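You operate a simulated robot arm through the tools that you are given. There is no shell and no other tool.

Carry out the task below with a simulated robot arm. There is one attempt and no reset: what you move stays moved.

## Task
Top up the boiler into the green band and switch it on again.
Fine: switch it off first; open the filler cap, fill from the red tap lever, spill nothing, shut the cap before switching on. Where these are worked on the way, their far stop is far enough and under half their travel is too little: filler cap.

It is judged by the outcome, as a careful person would: the job done as asked, and still so three seconds after it is handed in. It fails if anything else is knocked over, pushed out of place, dropped, spilled or broken. Lids that push on must go on centred and level and be pressed home; caps that screw on are set level and turned clockwise until they are tight.

## Robot
A 7-joint arm with a two-finger parallel gripper, fixed in place. Base frame: the origin is at the foot of the arm, x ahead of it, y to its left, z up. Lengths are in mm, angles in rad, forces in N, time in s.
With the tool pointing down near the work surface it reaches from about 140 to 640 mm from the base axis. Its first joint turns from -1.152 to 1.152 rad. Payload 1.57 kg.
The TCP is the grasp point between the finger pads, 30 mm short of the fingertips. In the tool frame z runs along the fingers and y along their closing line. Largest opening 110 mm; finger width 24, thickness 12; the body of the gripper, 48 by 112 mm, starts 78 mm behind the TCP.
Orientation is told as [roll, pitch, yaw] about the base's x, y, z axes, in that order, counted from this pose: with the fingers straight down and closing along the base's y, the tool's x points along the base's -x, its y along +y and its z along -z.

## Interface
- The arm moves only by the tool servo_tool. Its argument "deltas" is a list of rows, each an object of numbers (a shift or turn left out is 0, a gripper value left out holds the last): "dx", "dy", "dz": the shift along the base's x, y, z in mm; "rx", "ry", "rz": the turn, a rotation vector about the base's x, y, z in rad; "claw": the opening in per cent of the stroke, from 0 (shut) to 100 (fully open). In form: [{"dx": .., "dy": .., "dz": .., "rx": .., "ry": .., "rz": .., "claw": ..}, ...]. A call has 1 to 20 rows; each row is the pose to reach, as a shift and turn from the pose commanded when the call began. Rows are played at 5 a second. More than 50 mm and 0.15 rad between two rows, or a gripper value outside its range, and nothing of the call is played. A pose out of reach is approached as far as the arm can. The call stops where the force on the tool passes 70 N (or 10 N more than at its start, if that is more) or the arm is blocked; 0.2 s more then pass. Each finger travels about 108 mm/s and halts on what it meets, pressing with about 43 N; the grip force reading is that of the motor and also rises with nothing between the fingers. The clock runs only during rows and for 0.2 s after the last one: add rows that repeat a pose to give the fingers time. The reply holds the time, the measured pose of the TCP, the force on the tool along the base axes, the opening and the grip force, in the units named above and with some noise, with the torque about the TCP (base axes, N m) and any sound that the robot's microphone picked up.
- Cameras (640 x 400 px; columns grow to the right, rows downward): "scene" is fixed at [153.5, -386, 1398.4]; the picture's right is [0.87, -0.49, 0.00], its down [-0.31, -0.54, -0.79] and it looks along [0.39, 0.68, -0.62] (base axes); focal length 244 px, centre (320, 200). "wrist" rides on the gripper at [70, 16, -141] in the tool frame; the picture's right is [-0.23, 0.97, 0.00], its down [-0.86, -0.20, -0.48] and it looks along [-0.47, -0.11, 0.88] (tool axes); focal length 222 px, centre (320, 200).
- capture(camera): a new picture of that camera. No time passes.
- probe_pixels(camera, pixels): for up to 12 pixels [column, row] of the newest picture of that camera ("zoom" is the newest enlarged one), the place [x, y, z] in the base frame of the surface seen there, good to about 2 mm. No time passes.
- inspect(camera, box): a new picture of the part [left, top, right, bottom] of that camera's present view, enlarged. No time passes.
- sign_off(): hands the job in; it is judged then, once.

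Leave the gripper open and the arm clear of the work at the hand-in unless told otherwise.

The tools are called as a command line: name --argument value ..., lists and objects as JSON in quotes. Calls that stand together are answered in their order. servo_tool: Moves the arm, as the interface text tells. Its arguments: {"type":"object","properties":{"deltas":{"type":"array"}},"required":["deltas"]} The other tools are called the same way: capture (camera) takes a picture; probe_pixels (camera, pixels) gives the place of the surface under pixels of a picture; inspect (camera, box) takes an enlarged picture of a part of a camera's view; sign_off () hands the job in.

At the start:

```text
time: 0.0
position: [323.4, 125.4, 1225.3]
orientation: [0.0, 0.0, -0.001]
wrist_force: [0.1, -0.1, 0.6]
wrist_torque: [-0.01, 0.0, -0.01]
width: 109.9
grip_force: 0.1
```

scene: 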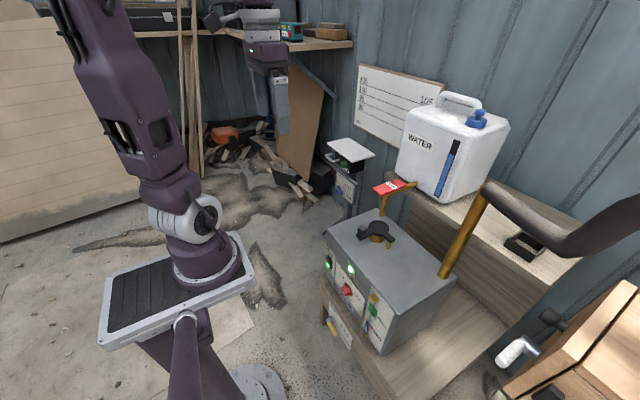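
wrist: 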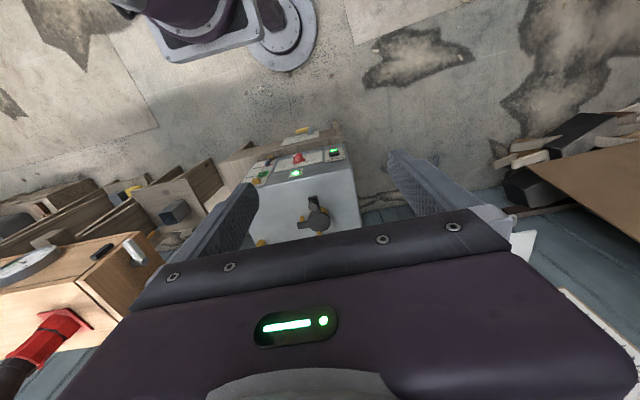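

The boiler looks like the grey box around (385, 270) in the scene picture, with a black filler cap at about (377, 232), a red lever at (393, 187) and the water container behind it. I'll enlarge those areas for a closer look.

inspect --camera "scene" --box '[300, 160, 480, 360]'

inspect --camera "scene" --box '[310, 230, 420, 340]'

inspect --camera "scene" --box '[310, 80, 530, 220]'

inspect --camera "wrist" --box '[220, 120, 400, 250]'

```text
2.00 times, centred on (390, 260) of scene
```

zoom: 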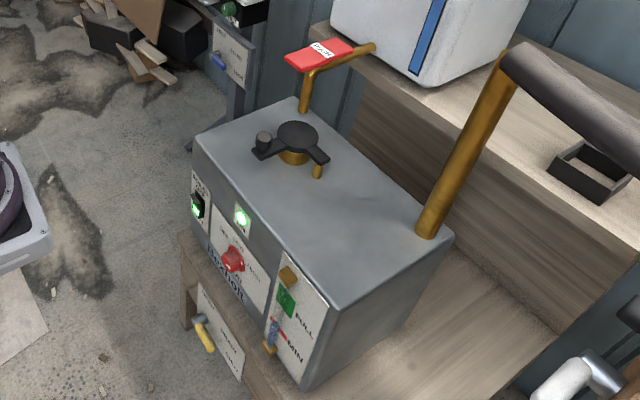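

```text
3.64 times, centred on (365, 285) of scene
```

zoom: 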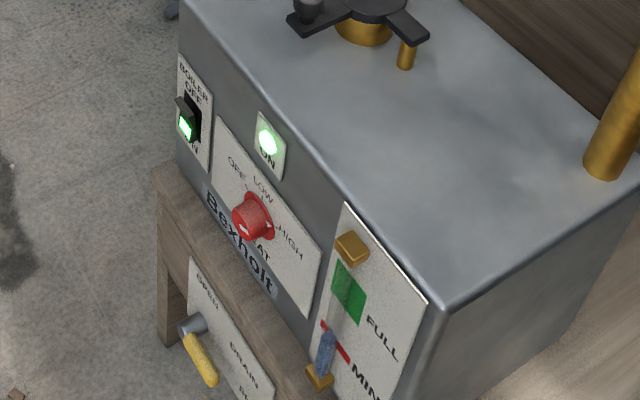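

```text
2.86 times, centred on (420, 150) of scene
```

zoom: 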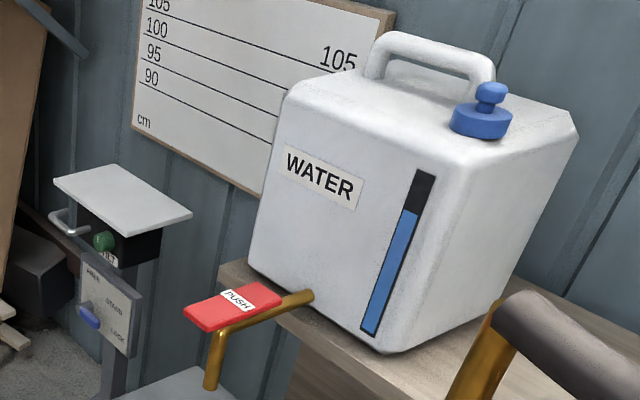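

```text
3.08 times, centred on (310, 185) of wrist
```

zoom: 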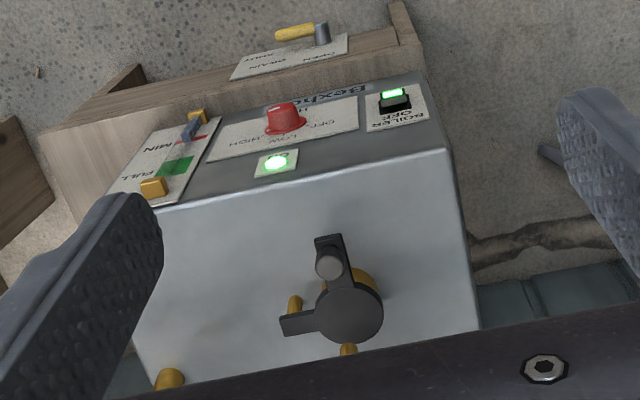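

I'll probe the main parts in the scene picture: cap, cap knob, brass post, lever, spout, switch, lamp and gauge.

probe_pixels --camera "scene" --pixels '[[383, 228], [361, 231], [391, 239], [393, 187], [382, 205], [412, 184], [331, 263], [351, 270], [346, 289], [330, 228], [453, 279], [384, 354]]'

inspect --camera "scene" --box '[340, 170, 430, 260]'

```text
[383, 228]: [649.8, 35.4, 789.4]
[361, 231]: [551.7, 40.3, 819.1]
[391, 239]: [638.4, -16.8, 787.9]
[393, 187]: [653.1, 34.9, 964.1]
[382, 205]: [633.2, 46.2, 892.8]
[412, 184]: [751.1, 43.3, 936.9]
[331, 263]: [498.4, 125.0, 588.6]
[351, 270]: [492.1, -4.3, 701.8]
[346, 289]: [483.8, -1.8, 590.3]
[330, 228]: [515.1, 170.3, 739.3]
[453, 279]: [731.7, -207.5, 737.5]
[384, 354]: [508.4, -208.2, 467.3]
```

```text
4.44 times, centred on (385, 215) of scene
```

zoom: 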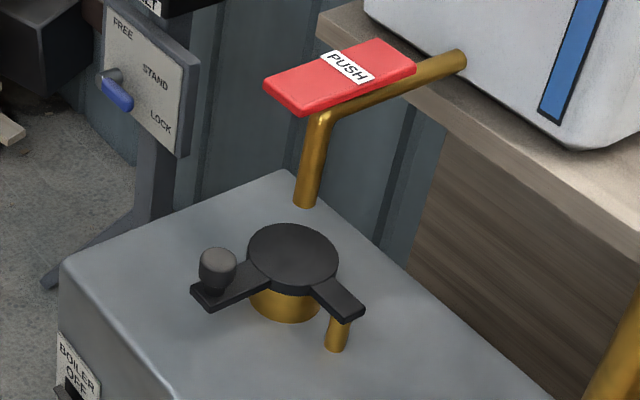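

The cap has an arm with a knob on the left and another arm over a brass pivot post at (338, 335) in the zoom. The spout at (305, 205) ends above the cap. I'll probe those details.

probe_pixels --camera "zoom" --pixels '[[292, 250], [217, 255], [217, 280], [205, 300], [345, 300], [338, 345], [285, 310], [305, 204], [335, 65], [280, 90], [400, 55], [260, 235]]'

inspect --camera "wrist" --box '[285, 180, 365, 240]'

```text
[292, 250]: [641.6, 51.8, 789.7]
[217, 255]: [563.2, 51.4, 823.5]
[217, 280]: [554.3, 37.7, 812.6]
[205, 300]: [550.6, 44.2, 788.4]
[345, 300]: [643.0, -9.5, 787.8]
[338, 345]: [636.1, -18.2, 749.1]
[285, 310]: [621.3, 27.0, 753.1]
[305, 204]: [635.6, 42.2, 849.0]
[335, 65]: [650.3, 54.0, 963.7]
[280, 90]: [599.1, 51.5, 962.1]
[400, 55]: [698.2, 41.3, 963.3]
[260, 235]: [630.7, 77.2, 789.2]
```

```text
6.67 times, centred on (325, 210) of wrist
```

zoom: 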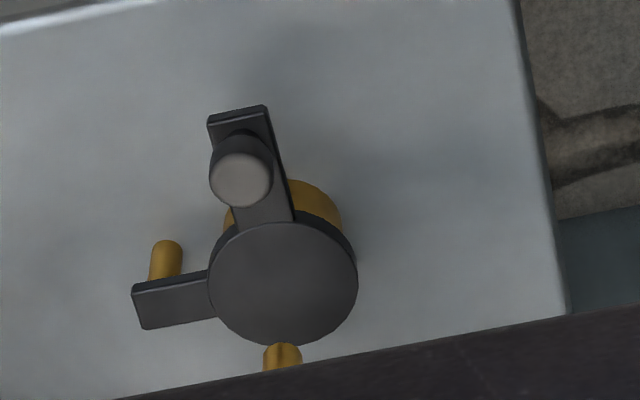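

The cap disc is near (641, 45, 789), the pivot post near (640, -18) and the knob near (563, 45, 820). The spout end is near (637, 43, 849) and the red lever plate at z≈963. Next I'll zoom in on the switch, the gauge and the cap.

inspect --camera "scene" --box '[318, 245, 358, 285]'

inspect --camera "scene" --box '[355, 285, 405, 350]'

inspect --camera "wrist" --box '[240, 130, 350, 200]'

inspect --camera "wrist" --box '[310, 135, 360, 170]'

```text
10.00 times, centred on (338, 265) of scene
```

zoom: 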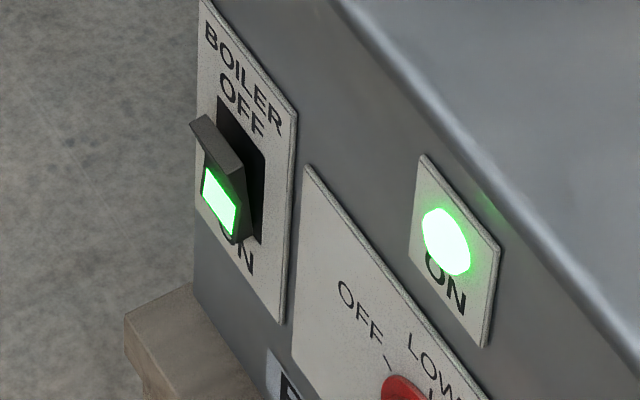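

```text
6.15 times, centred on (380, 318) of scene
```

zoom: 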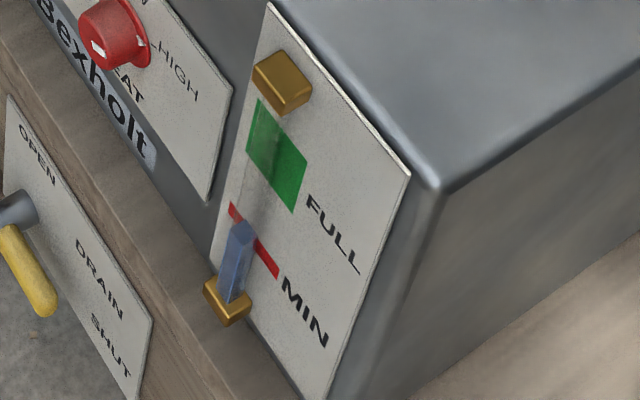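

```text
5.71 times, centred on (295, 165) of wrist
```

zoom: 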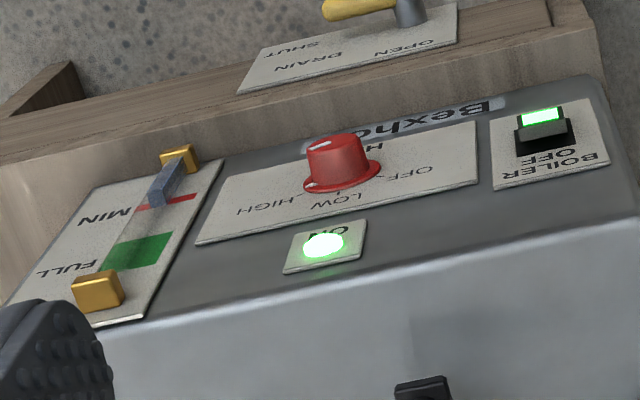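

```text
11.43 times, centred on (335, 152) of wrist
```

zoom: 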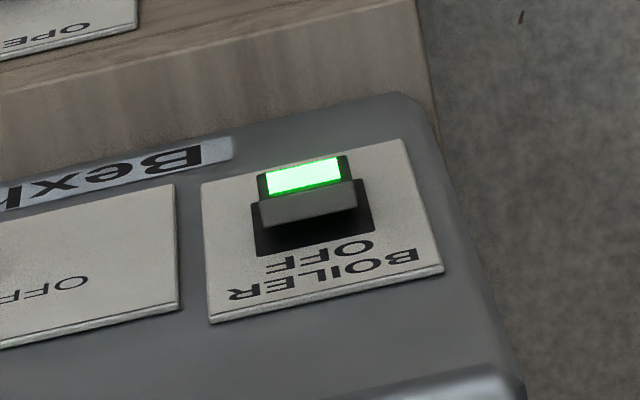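

The rocker in ON shows a protruding upper end with a lit lower face, and OFF is printed above it. I'll probe its geometry in this wrist zoom.

probe_pixels --camera "zoom" --pixels '[[305, 178], [265, 200], [350, 190], [308, 200], [308, 212], [310, 240], [225, 200], [400, 200], [330, 170], [425, 250], [220, 310], [305, 193]]'

inspect --camera "scene" --box '[318, 245, 358, 285]'

```text
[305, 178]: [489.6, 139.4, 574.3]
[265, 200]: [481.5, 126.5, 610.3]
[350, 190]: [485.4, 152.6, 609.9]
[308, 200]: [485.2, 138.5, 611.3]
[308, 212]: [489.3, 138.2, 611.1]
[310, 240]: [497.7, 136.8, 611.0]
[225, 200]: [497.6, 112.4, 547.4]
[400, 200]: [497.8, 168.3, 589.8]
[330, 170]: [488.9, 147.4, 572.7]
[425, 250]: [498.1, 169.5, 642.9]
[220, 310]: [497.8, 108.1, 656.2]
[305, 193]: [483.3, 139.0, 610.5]
```

```text
10.00 times, centred on (338, 265) of scene
```

zoom: 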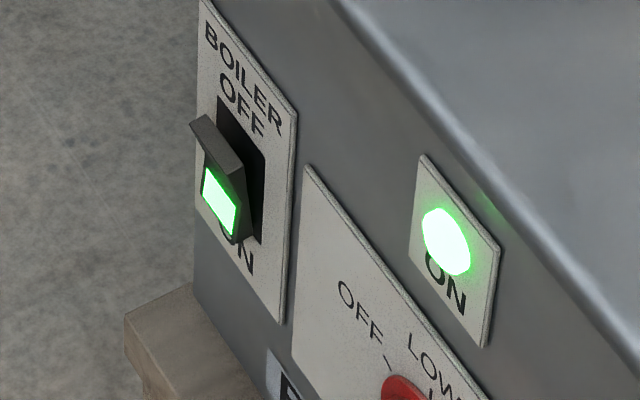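

The switch rocker spans y≈126–153. Its upper end sticks out to x≈482 at z≈610, and the panel is at x≈498. I'll close the claw, come down in front of the boiler while tilting the tool forward, and then look.

servo_tool --deltas '[{"dz": -45, "ry": -0.08, "claw": 0}, {"dz": -90, "ry": -0.16}, {"dz": -135, "ry": -0.24}, {"dz": -180, "ry": -0.32}, {"dz": -225, "ry": -0.4}, {"dz": -270, "ry": -0.48}, {"dz": -315, "ry": -0.56, "dy": 4}, {"dz": -360, "ry": -0.64, "dy": 8}, {"dz": -405, "ry": -0.72, "dy": 12}, {"dz": -450, "ry": -0.8, "dy": 14}]'

capture --camera "scene"

capture --camera "wrist"

```text
time: 2.2
position: [291.4, 187.2, 829.4]
orientation: [-0.009, -0.797, 0.005]
wrist_force: [0.2, 0.4, 0.0]
wrist_torque: [0.05, 0.01, 0.01]
width: 0.0
grip_force: 20.8
out of reach, approached as far as the arm can: row 4, 5, 6, 7, 8, 9, 10
```

```text
taken
```

scene: 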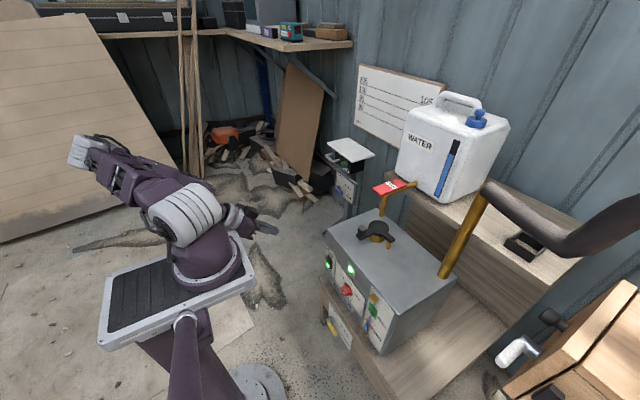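

```text
taken
```

wrist: 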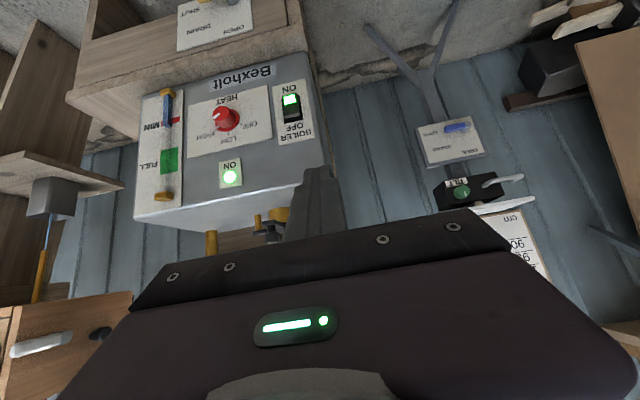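

The arm is folded close to its base, and the lower poses were out of reach at this x. I'll probe the pedestal and arm to see where the limits come from.

probe_pixels --camera "scene" --pixels '[[215, 262], [130, 300], [240, 280], [190, 315], [235, 240], [180, 210], [120, 165], [265, 228], [270, 390], [80, 150]]'

inspect --camera "scene" --box '[50, 110, 310, 320]'

```text
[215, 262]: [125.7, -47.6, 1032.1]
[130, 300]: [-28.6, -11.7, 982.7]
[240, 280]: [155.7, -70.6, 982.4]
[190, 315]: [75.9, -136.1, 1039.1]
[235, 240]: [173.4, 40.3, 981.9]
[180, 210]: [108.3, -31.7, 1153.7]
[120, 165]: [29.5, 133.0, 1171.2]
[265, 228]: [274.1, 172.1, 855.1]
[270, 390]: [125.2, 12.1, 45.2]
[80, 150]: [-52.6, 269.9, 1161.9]
```

```text
1.90 times, centred on (180, 215) of scene
```

zoom: 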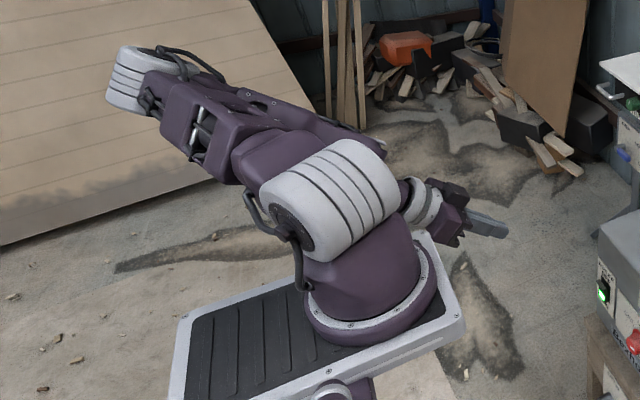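

The arm stands on a pedestal whose plate is at z≈982, so it has to reach down and outward with less tilt. I'll move out in front of the boiler and reduce the tilt to about -0.4.

servo_tool --deltas '[{"dx": 20, "ry": 0.08}, {"dx": 40, "ry": 0.16}, {"dx": 60, "ry": 0.24}, {"dx": 80, "ry": 0.32}, {"dx": 90, "ry": 0.4}]'

capture --camera "scene"

capture --camera "wrist"

```text
time: 3.4
position: [293.4, 221.4, 861.9]
orientation: [-0.003, -0.401, -0.002]
wrist_force: [0.1, -0.1, 0.4]
wrist_torque: [-0.02, -0.01, 0.0]
width: 0.2
grip_force: 21.2
out of reach, approached as far as the arm can: row 1, 2, 3, 4, 5
```

```text
taken
```

scene: 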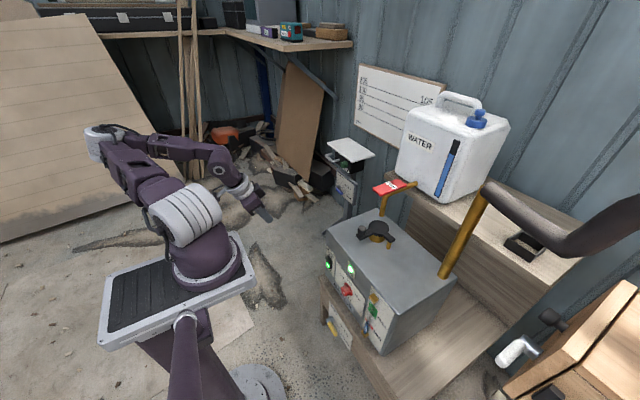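

```text
taken
```

wrist: 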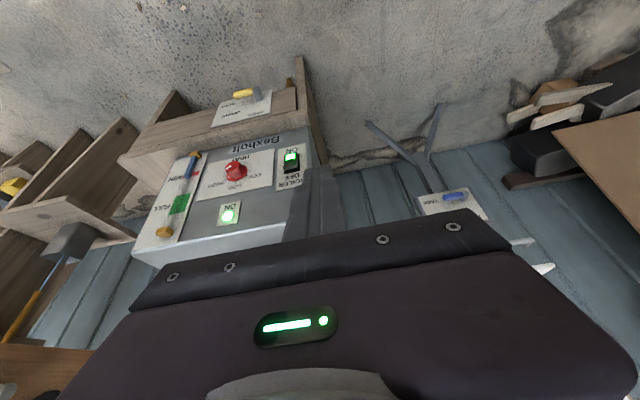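

The arm settled into an awkward configuration. I'll send a zero-shift row to learn whether the commanded pose is the clipped one or the unreachable one.

servo_tool --deltas '[{"dz": 0}]'

```text
time: 3.8
position: [293.2, 222.4, 861.8]
orientation: [-0.001, -0.403, 0.0]
wrist_force: [-0.8, -0.1, 0.6]
wrist_torque: [0.0, 0.04, 0.0]
width: 0.2
grip_force: 21.4
```

The commanded pose is the reached one. I'll go back up and outward, levelling the tool, so the elbow comes up again.

servo_tool --deltas '[{"dz": 40, "dx": 10, "ry": 0.05}, {"dz": 80, "dx": 20, "ry": 0.1}, {"dz": 120, "dx": 30, "ry": 0.15}, {"dz": 160, "dx": 40, "ry": 0.2, "dy": -10}, {"dz": 200, "dx": 50, "ry": 0.25, "dy": -20}, {"dz": 240, "dx": 60, "ry": 0.3, "dy": -30}, {"dz": 280, "dx": 75, "ry": 0.35, "dy": -40}, {"dz": 320, "dx": 90, "ry": 0.4, "dy": -50}, {"dz": 340, "dx": 110, "ry": 0.4, "dy": -65}, {"dz": 340, "dx": 140, "ry": 0.4, "dy": -80}]'

capture --camera "scene"

```text
time: 6.0
position: [433.0, 137.4, 1204.1]
orientation: [0.0, 0.0, 0.0]
wrist_force: [0.0, -1.4, -0.3]
wrist_torque: [0.03, 0.05, 0.02]
width: 0.0
grip_force: 21.1
out of reach, approached as far as the arm can: row 1, 2, 3, 4, 5
```

```text
taken
```

scene: 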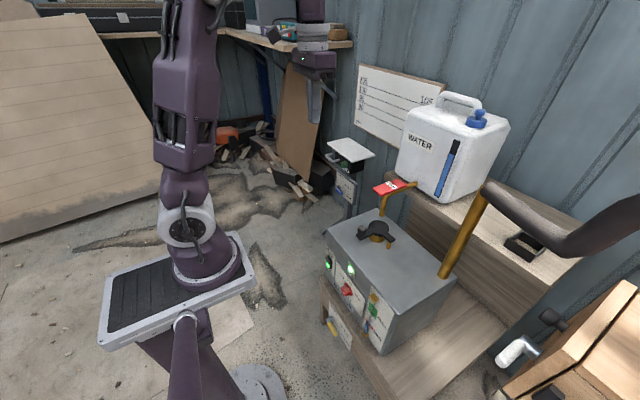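

The elbow is up again and the TCP is at (433, 137, 1204) with the tool straight down. I'll descend straight in front of the boiler, which is clear of its face at x≈482.

servo_tool --deltas '[{"dz": -40}, {"dz": -80}, {"dz": -120}, {"dz": -160}, {"dz": -200}, {"dz": -240}, {"dz": -280}, {"dz": -320}]'

capture --camera "scene"

```text
time: 7.8
position: [432.0, 137.4, 886.8]
orientation: [-0.001, -0.001, 0.001]
wrist_force: [0.2, -0.6, 0.6]
wrist_torque: [0.01, 0.01, 0.0]
width: 0.3
grip_force: 21.0
```

```text
taken
```

scene: 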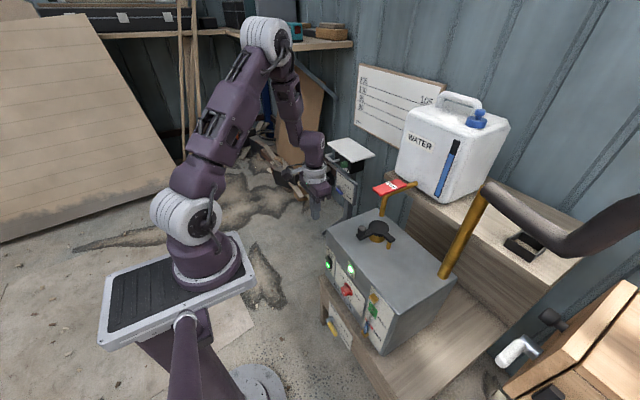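

This configuration works. I'll continue down to z≈650, tilting the tool forward to about -0.4 and staying clear of the face.

servo_tool --deltas '[{"dz": -40, "ry": -0.07}, {"dz": -80, "ry": -0.14}, {"dz": -120, "ry": -0.21}, {"dz": -160, "ry": -0.28}, {"dz": -200, "ry": -0.35}, {"dz": -235, "ry": -0.4}]'

capture --camera "scene"

capture --camera "wrist"

```text
time: 9.2
position: [430.0, 140.5, 647.2]
orientation: [-0.002, -0.401, -0.001]
wrist_force: [-0.1, -0.6, 0.0]
wrist_torque: [0.0, -0.04, -0.01]
width: 0.0
grip_force: 21.3
```

```text
taken
```

scene: 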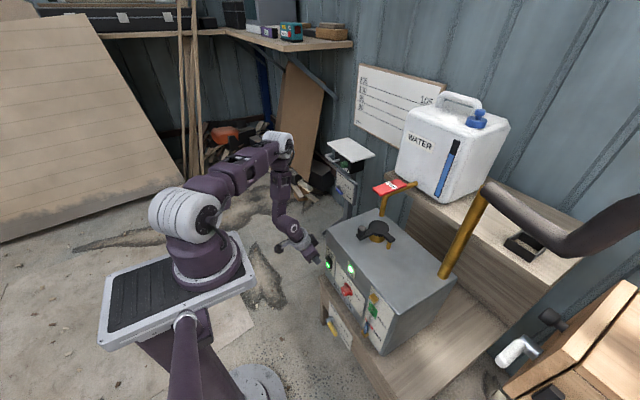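

```text
taken
```

wrist: 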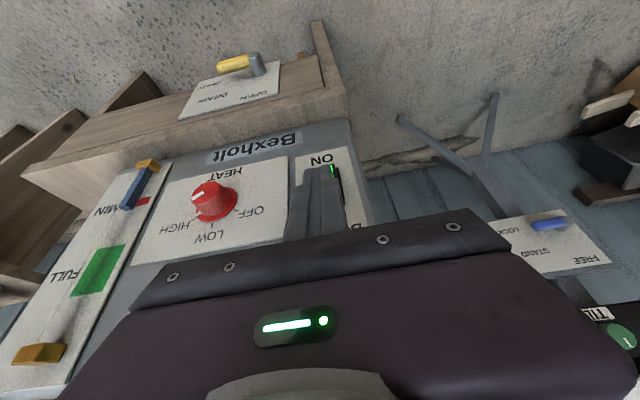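

The fingertip is now just in front of the switch, with its front corner at about (453, 140, 624). I'll lower 19 mm to line up with the rocker's upper end at z≈605, come forward to near contact, and check.

servo_tool --deltas '[{"dz": -19, "dy": -1}, {"dz": -19, "dx": 12, "dy": -1}, {"dz": -19, "dx": 22, "dy": -1}]'

inspect --camera "scene" --box '[290, 220, 370, 300]'

capture --camera "wrist"

```text
time: 10.0
position: [454.6, 137.2, 630.4]
orientation: [0.0, -0.399, -0.001]
wrist_force: [0.3, 0.6, -0.1]
wrist_torque: [-0.02, 0.01, -0.03]
width: 0.0
grip_force: 21.3
```

```text
5.00 times, centred on (330, 260) of scene
```

zoom: 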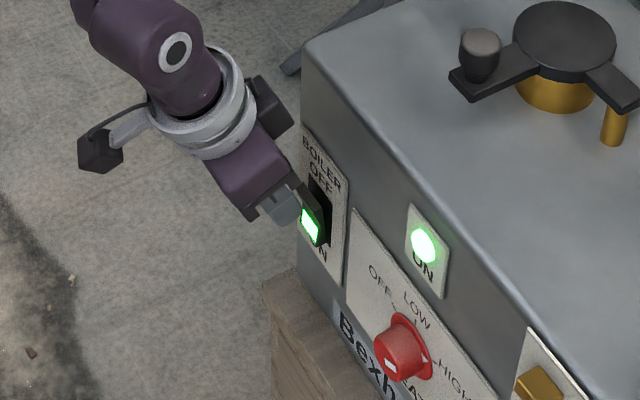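

```text
taken
```

wrist: 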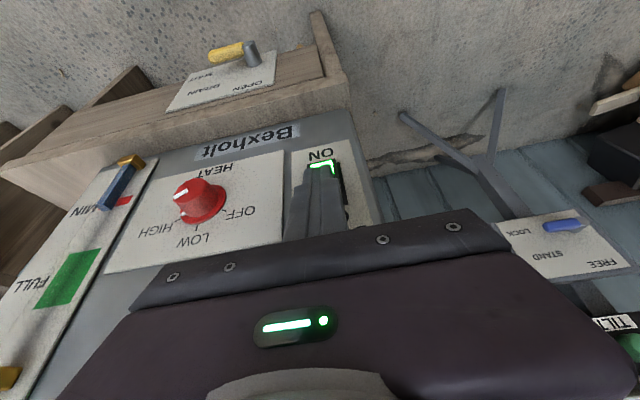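

The front corner of the tip is at about x=477, just short of the rocker's upper end. I'll push forward in small steps.

servo_tool --deltas '[{"dx": 4}, {"dx": 8}, {"dx": 12}, {"dx": 14}]'

inspect --camera "scene" --box '[290, 220, 370, 300]'

```text
time: 11.0
position: [465.9, 137.1, 632.4]
orientation: [0.0, -0.396, -0.001]
wrist_force: [-7.7, 2.1, -1.3]
wrist_torque: [0.06, 0.21, 0.06]
width: 0.0
grip_force: 21.7
heard: click
```

```text
5.00 times, centred on (330, 260) of scene
```

zoom: 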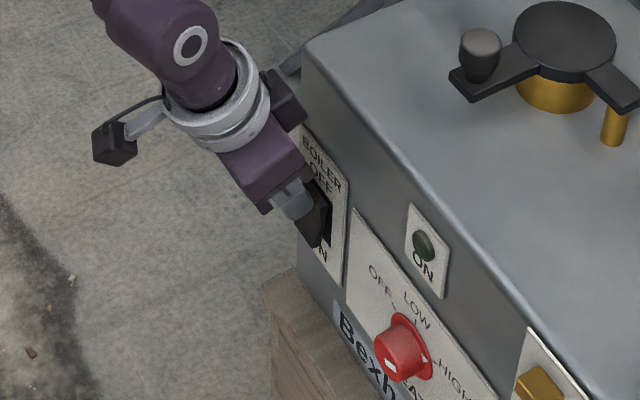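

A click was heard and both the switch and the lamp are dark, so the boiler is off. I'll back away from the switch and rise to look down on the cap.

servo_tool --deltas '[{"dx": -25}, {"dx": -50, "dz": 10}, {"dx": -60, "dz": 55}, {"dx": -60, "dz": 100}, {"dx": -60, "dz": 145}, {"dx": -60, "dz": 190}, {"dx": -50, "dz": 235, "dy": -20}, {"dx": -30, "dz": 280, "dy": -40}, {"dx": -10, "dz": 310, "dy": -60}]'

capture --camera "wrist"

capture --camera "scene"

```text
refused: row 7 steps farther than a row can; nothing moved
```

```text
taken
```

wrist: 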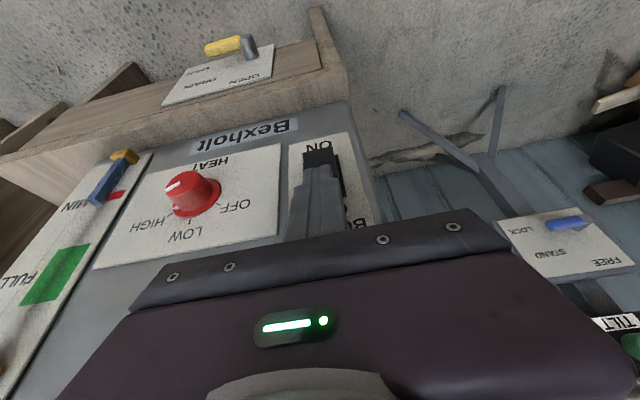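

```text
taken
```

scene: 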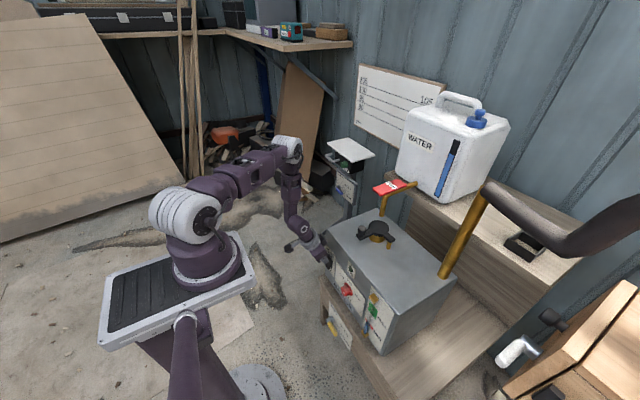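

One row stepped too far, so nothing moved. I'll send the same retreat with smaller steps.

servo_tool --deltas '[{"dx": -25}, {"dx": -50, "dz": 10}, {"dx": -60, "dz": 50}, {"dx": -60, "dz": 95}, {"dx": -60, "dz": 140}, {"dx": -60, "dz": 185}, {"dx": -55, "dz": 220, "dy": -20}, {"dx": -40, "dz": 255, "dy": -40}, {"dx": -25, "dz": 290, "dy": -60}, {"dx": -10, "dz": 310, "dy": -75}]'

capture --camera "wrist"

inspect --camera "scene" --box '[270, 130, 450, 310]'

```text
time: 13.2
position: [459.2, 63.6, 940.5]
orientation: [0.001, -0.399, 0.001]
wrist_force: [0.3, -0.7, 0.6]
wrist_torque: [0.0, -0.01, -0.01]
width: 0.0
grip_force: 21.1
```

```text
taken
```

wrist: 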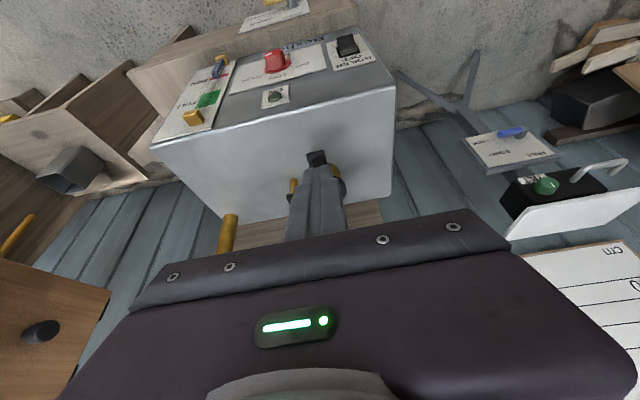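

```text
2.22 times, centred on (360, 220) of scene
```

zoom: 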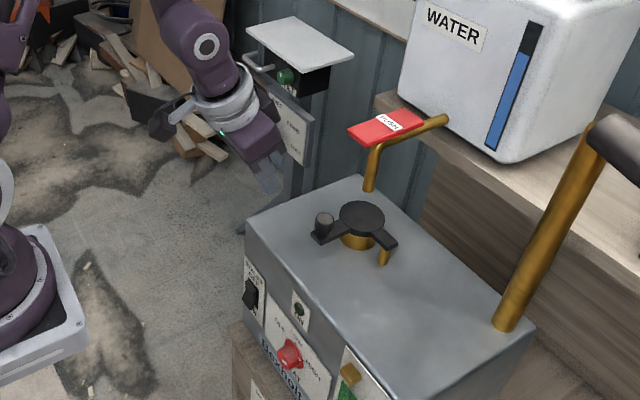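

The arm is clear and the switch is in the OFF position. The closed fingers block the wrist view of the cap, so I'll open the claw partway and look again.

servo_tool --deltas '[{"claw": 80}, {"claw": 80}, {"claw": 80}]'

inspect --camera "wrist" --box '[240, 120, 400, 220]'

```text
time: 14.0
position: [458.8, 62.9, 939.8]
orientation: [0.0, -0.4, -0.001]
wrist_force: [-0.4, 0.1, -0.1]
wrist_torque: [0.0, 0.02, -0.01]
width: 87.6
grip_force: 0.0
```

```text
4.00 times, centred on (320, 170) of wrist
```

zoom: 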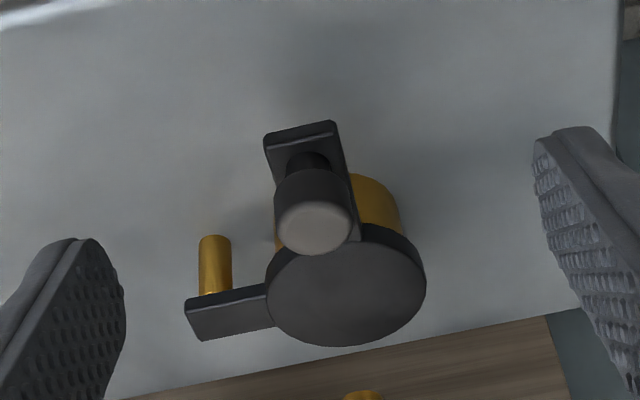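

I'll probe the knob, the arms, the pivot post and the disc in this view.

probe_pixels --camera "zoom" --pixels '[[315, 228], [283, 228], [349, 228], [315, 205], [313, 250], [308, 163], [297, 140], [345, 290], [285, 295], [420, 285], [225, 315], [215, 270]]'

inspect --camera "scene" --box '[340, 190, 430, 260]'

```text
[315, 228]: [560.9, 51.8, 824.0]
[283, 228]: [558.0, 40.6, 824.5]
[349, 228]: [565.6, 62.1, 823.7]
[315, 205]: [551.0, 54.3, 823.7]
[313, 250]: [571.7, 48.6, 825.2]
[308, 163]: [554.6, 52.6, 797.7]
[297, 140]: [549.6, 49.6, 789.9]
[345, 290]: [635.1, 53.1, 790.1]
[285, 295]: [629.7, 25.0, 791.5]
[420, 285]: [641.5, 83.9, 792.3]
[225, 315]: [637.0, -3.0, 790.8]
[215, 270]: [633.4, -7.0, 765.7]
```

```text
5.71 times, centred on (385, 225) of scene
```

zoom: 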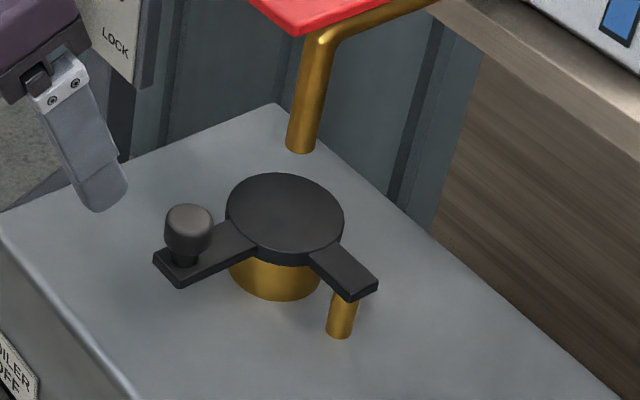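

The knob is centred near (561.5, 51) with a radius of about 12 and its top at z≈824. Its arm's upper face is at z≈790. The pivot is near (641, -10) and the disc near (641, 51). I'll bring the open fingers around the knob, keeping the tilt so the hand stays clear of the spout and lever.

servo_tool --deltas '[{"dx": 32, "dy": -4, "dz": -10, "claw": 45}, {"dx": 64, "dy": -8, "dz": -20, "claw": 45}, {"dx": 97, "dy": -12, "dz": -30}, {"dx": 97, "dy": -12, "dz": -60}, {"dx": 97, "dy": -12, "dz": -85}]'

inspect --camera "scene" --box '[300, 170, 420, 270]'

capture --camera "wrist"

```text
time: 15.2
position: [555.4, 50.7, 857.3]
orientation: [0.0, -0.401, 0.001]
wrist_force: [0.3, -0.3, -1.1]
wrist_torque: [0.02, 0.01, 0.0]
width: 49.3
grip_force: 0.0
```

```text
4.00 times, centred on (360, 220) of scene
```

zoom: 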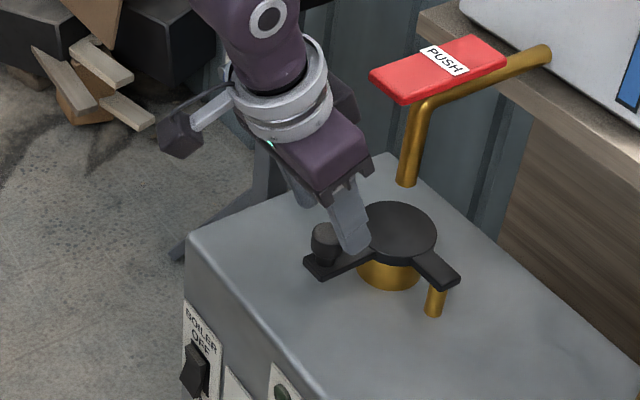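

```text
taken
```

wrist: 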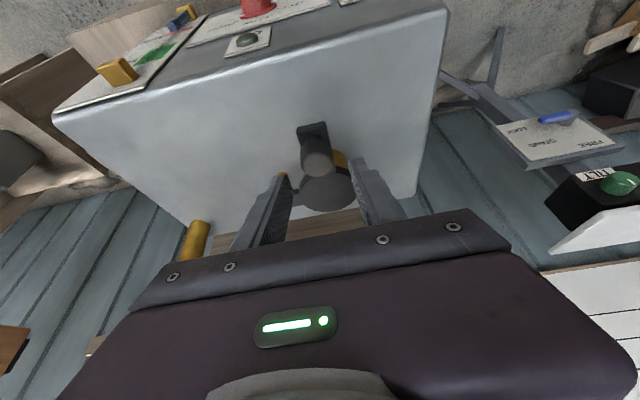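

The knob sits between the finger tips in the wrist view. I'll lower the fingers around it to z≈827.

servo_tool --deltas '[{"dz": -15, "dx": 1}, {"dz": -29, "dx": 1}]'

inspect --camera "scene" --box '[320, 190, 420, 260]'

inspect --camera "wrist" --box '[220, 90, 420, 230]'

```text
time: 15.8
position: [556.4, 50.4, 828.1]
orientation: [0.0, -0.401, 0.001]
wrist_force: [0.5, 0.7, 0.2]
wrist_torque: [-0.01, 0.03, 0.03]
width: 49.6
grip_force: 0.0
```

```text
5.71 times, centred on (370, 225) of scene
```

zoom: 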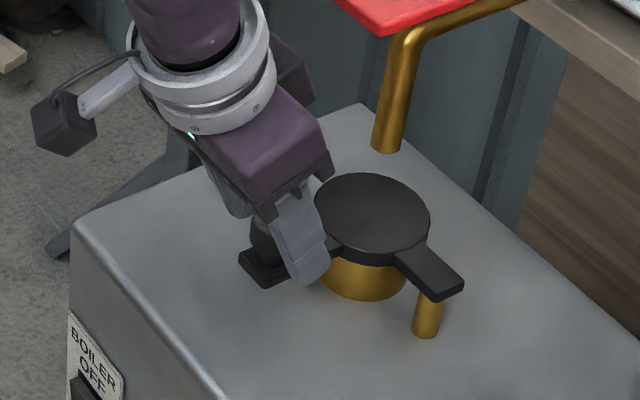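

```text
2.86 times, centred on (320, 160) of wrist
```

zoom: 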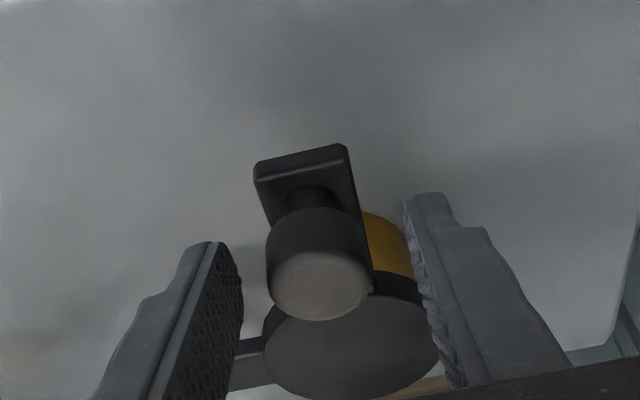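

The fingers straddle the knob cleanly. I'll try swinging it counter-clockwise by pushing with the left finger towards -y and -x, gently at first.

servo_tool --deltas '[{"dy": -7}, {"dy": -13}, {"dy": -18, "dx": -2}, {"dy": -23, "dx": -5}]'

inspect --camera "scene" --box '[320, 190, 420, 260]'

inspect --camera "wrist" --box '[220, 90, 420, 230]'

```text
time: 16.8
position: [550.2, 28.5, 829.8]
orientation: [0.001, -0.4, -0.001]
wrist_force: [-0.1, 0.4, -0.7]
wrist_torque: [0.03, -0.03, 0.03]
width: 49.6
grip_force: 0.0
```

```text
5.71 times, centred on (370, 225) of scene
```

zoom: 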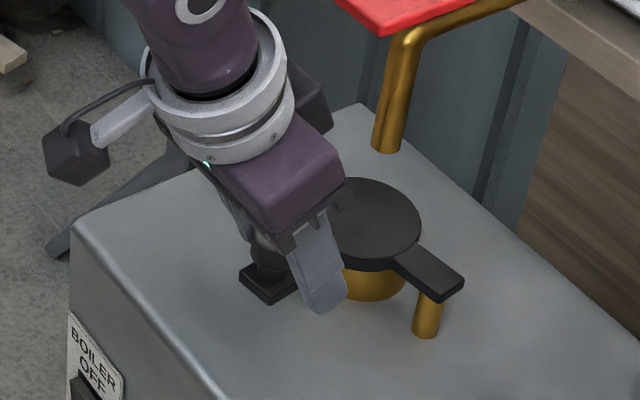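

```text
2.86 times, centred on (320, 160) of wrist
```

zoom: 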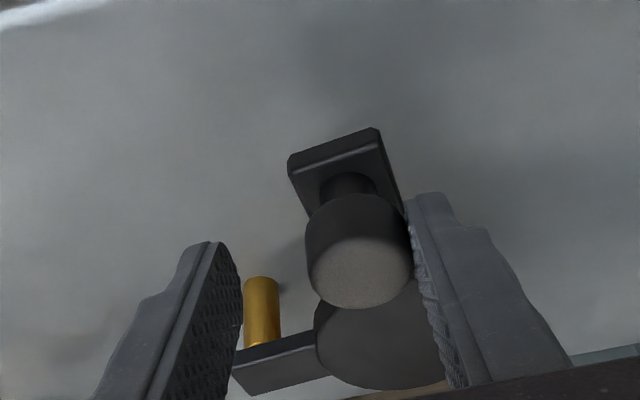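

The cap is swinging: the disc moved off its neck with almost no force. I'll continue the arc around the pivot to about 60°.

servo_tool --deltas '[{"dx": -8, "dy": -12.5}, {"dx": -12, "dy": -24}, {"dx": -14.6, "dy": -38}, {"dx": -15.5, "dy": -50}, {"dx": -14.6, "dy": -64}, {"dx": -12.3, "dy": -76}, {"dx": -8, "dy": -89}]'

inspect --camera "scene" --box '[310, 180, 450, 290]'

inspect --camera "wrist" --box '[220, 90, 420, 230]'

```text
time: 18.4
position: [542.2, -62.0, 828.8]
orientation: [0.0, -0.399, 0.001]
wrist_force: [0.6, 0.6, -0.8]
wrist_torque: [0.02, 0.01, -0.03]
width: 49.7
grip_force: 0.1
```

```text
3.64 times, centred on (380, 235) of scene
```

zoom: 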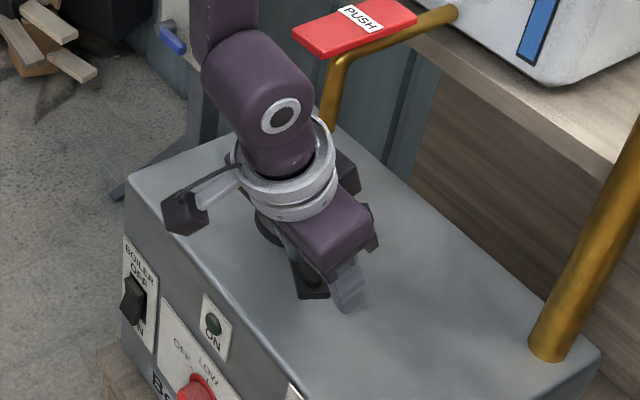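

```text
2.86 times, centred on (320, 160) of wrist
```

zoom: 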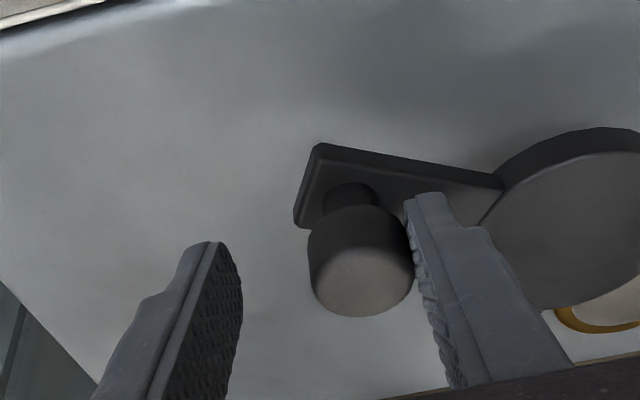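

The knob follows at about 60° with no resistance. I'll carry on to about 90°.

servo_tool --deltas '[{"dx": 5.5, "dy": -11}, {"dx": 13, "dy": -22.7}, {"dx": 21, "dy": -32}, {"dx": 31.6, "dy": -41}]'

inspect --camera "scene" --box '[310, 180, 450, 290]'

inspect --camera "wrist" --box '[220, 70, 480, 230]'

```text
time: 19.4
position: [571.8, -100.6, 826.2]
orientation: [0.002, -0.395, 0.005]
wrist_force: [-7.1, 16.6, -1.0]
wrist_torque: [0.24, 0.12, 0.31]
width: 64.2
grip_force: 9.0
```

```text
3.64 times, centred on (380, 235) of scene
```

zoom: 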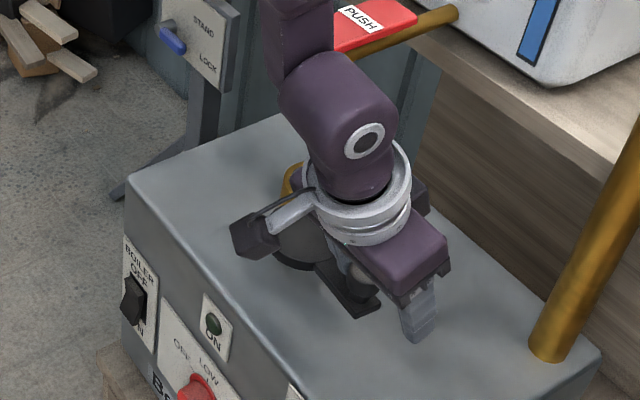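

```text
2.46 times, centred on (350, 150) of wrist
```

zoom: 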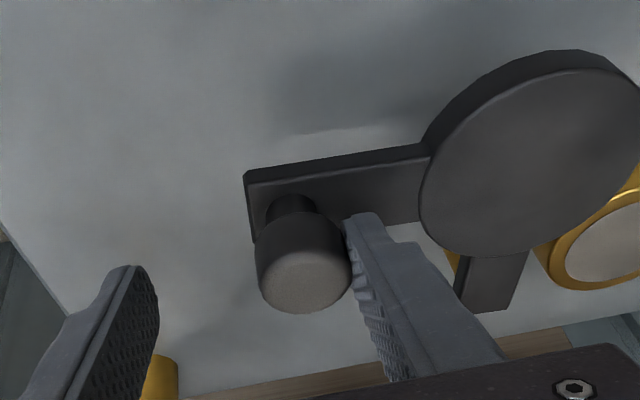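

Force rose to about 18 N and the finger was pushed open, so this looks like the far stop. I'll probe where the knob and disc are now.

probe_pixels --camera "zoom" --pixels '[[305, 280], [265, 280], [345, 275], [440, 200], [560, 130], [600, 235], [492, 290], [255, 180]]'

```text
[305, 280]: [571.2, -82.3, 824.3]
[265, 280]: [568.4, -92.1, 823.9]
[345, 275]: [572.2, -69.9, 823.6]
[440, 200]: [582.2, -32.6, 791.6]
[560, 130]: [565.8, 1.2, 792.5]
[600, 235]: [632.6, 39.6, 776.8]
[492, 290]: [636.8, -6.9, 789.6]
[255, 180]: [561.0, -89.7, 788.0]
```

The knob centre is now about (570, -81), roughly 82° around the pivot, against the far stop with the neck uncovered. I'll ease the finger off the knob and lift away.

servo_tool --deltas '[{"dx": -3, "dy": 6}, {"dx": -4, "dy": 3, "claw": 55}, {"dx": -4, "dy": 2, "dz": 20}, {"dx": -4, "dy": 2, "dz": 60}, {"dx": -20, "dy": 2, "dz": 105}, {"dx": -50, "dy": 2, "dz": 140}]'

inspect --camera "scene" --box '[310, 160, 450, 290]'

inspect --camera "scene" --box '[355, 285, 405, 350]'

capture --camera "wrist"

```text
time: 20.8
position: [524.9, -97.3, 968.3]
orientation: [-0.001, -0.399, 0.001]
wrist_force: [-0.1, -0.9, -0.3]
wrist_torque: [0.0, -0.01, 0.02]
width: 60.3
grip_force: 0.1
```

```text
3.08 times, centred on (380, 225) of scene
```

zoom: 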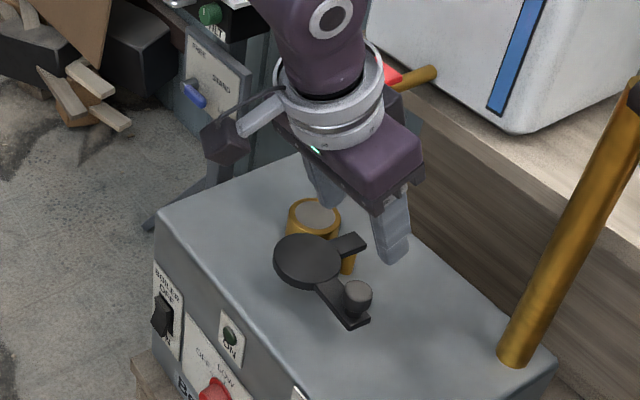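

```text
6.15 times, centred on (380, 318) of scene
```

zoom: 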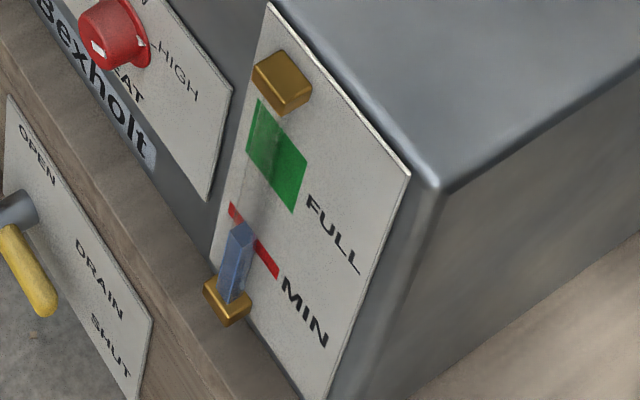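

```text
taken
```

wrist: 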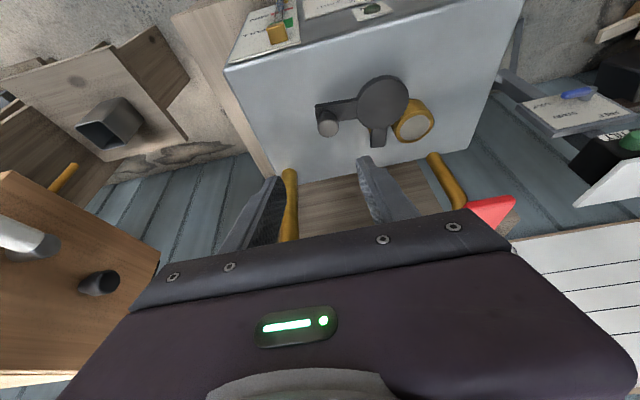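

The cap is swung aside. The inside of the neck looks beige, so I'll zoom in on the opening and on the lever before filling.

inspect --camera "scene" --box '[360, 210, 400, 250]'

inspect --camera "wrist" --box '[300, 60, 460, 160]'

```text
10.00 times, centred on (380, 230) of scene
```

zoom: 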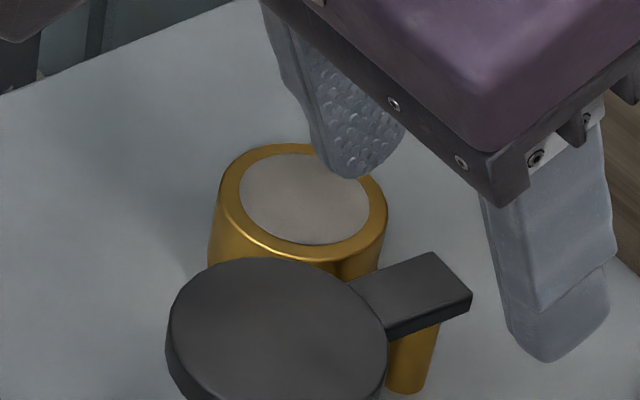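

```text
4.00 times, centred on (380, 110) of wrist
```

zoom: 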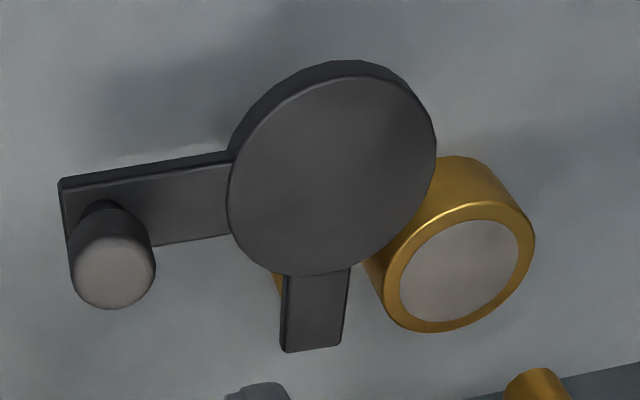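

The neck mouth is a plain pale disc inside a brass ring, which looks like the modelled opening. I'll probe it against the spout to confirm alignment.

probe_pixels --camera "zoom" --pixels '[[462, 272], [400, 285], [525, 245], [440, 325], [490, 215], [535, 375], [335, 165], [318, 310]]'

inspect --camera "wrist" --box '[400, 130, 540, 230]'

```text
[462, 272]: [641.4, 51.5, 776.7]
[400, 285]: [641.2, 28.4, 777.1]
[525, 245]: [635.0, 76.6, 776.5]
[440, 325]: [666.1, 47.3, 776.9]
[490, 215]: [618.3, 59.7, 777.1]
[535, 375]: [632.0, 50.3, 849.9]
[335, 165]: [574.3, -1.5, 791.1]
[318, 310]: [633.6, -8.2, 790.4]
```

```text
4.00 times, centred on (470, 180) of wrist
```

zoom: 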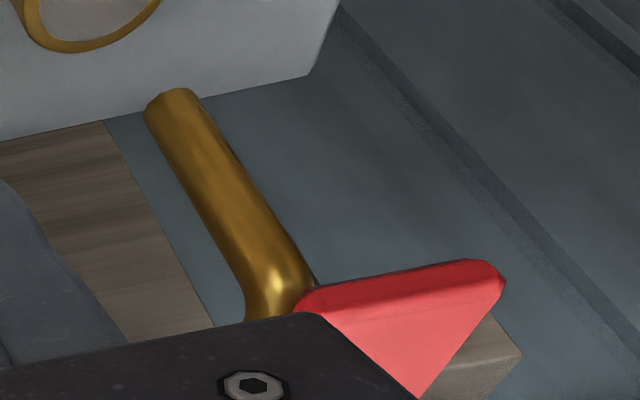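

The neck centre is (641.5, 51.5) and the spout is directly above it. I'll raise the hand, close the claw and clear the view to study the lever.

servo_tool --deltas '[{"dz": 40, "dx": -10, "claw": 0}, {"dz": 80, "dx": -20, "dy": 20}, {"dz": 110, "dx": -25, "dy": 50}, {"dz": 120, "dx": -25, "dy": 90}, {"dz": 120, "dx": -25, "dy": 135}]'

inspect --camera "scene" --box '[350, 160, 450, 240]'

capture --camera "wrist"

```text
time: 22.0
position: [499.1, 36.9, 1085.4]
orientation: [0.0, -0.399, 0.002]
wrist_force: [0.5, -0.3, -0.1]
wrist_torque: [0.0, 0.01, -0.03]
width: 0.0
grip_force: 21.3
```

```text
5.00 times, centred on (400, 200) of scene
```

zoom: 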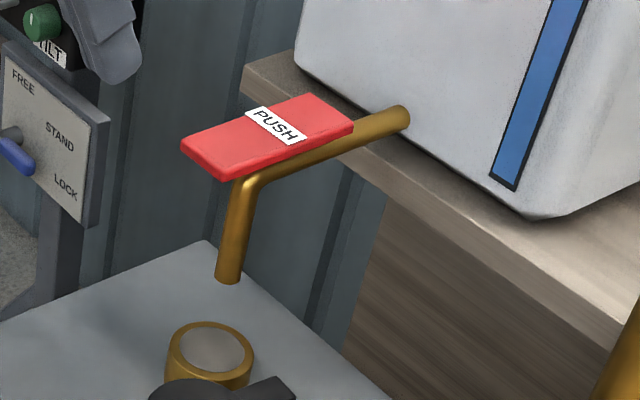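

```text
taken
```

wrist: 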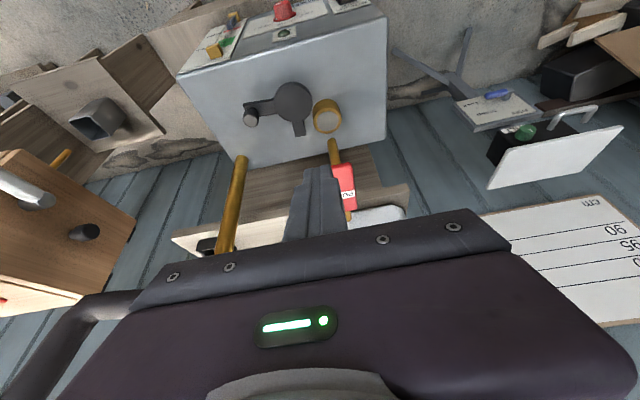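

I'll probe the lever plate's corners and the pipe in the scene picture.

inspect --camera "scene" --box '[380, 170, 440, 220]'

```text
8.00 times, centred on (410, 195) of scene
```

zoom: 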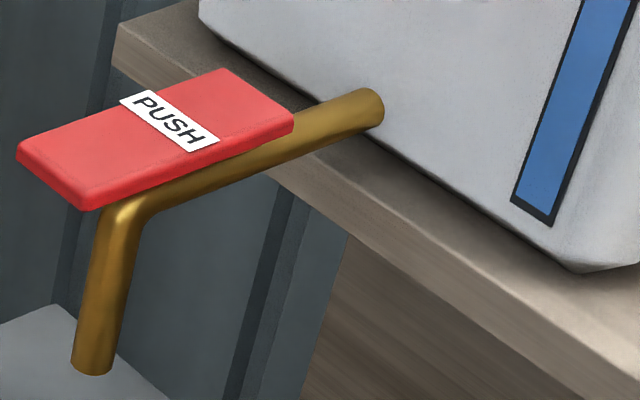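

probe_pixels --camera "zoom" --pixels '[[25, 145], [85, 185], [285, 115], [228, 73], [70, 150], [150, 130], [240, 100], [120, 205], [200, 175], [360, 100], [95, 370], [85, 205]]'

```text
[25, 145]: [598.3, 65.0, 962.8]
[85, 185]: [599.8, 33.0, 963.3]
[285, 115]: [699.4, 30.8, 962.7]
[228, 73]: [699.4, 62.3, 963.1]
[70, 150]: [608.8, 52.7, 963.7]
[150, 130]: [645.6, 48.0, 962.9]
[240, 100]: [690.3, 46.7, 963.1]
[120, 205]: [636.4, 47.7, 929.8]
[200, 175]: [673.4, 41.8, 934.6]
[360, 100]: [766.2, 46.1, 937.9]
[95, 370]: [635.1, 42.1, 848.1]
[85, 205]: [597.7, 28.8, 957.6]
```

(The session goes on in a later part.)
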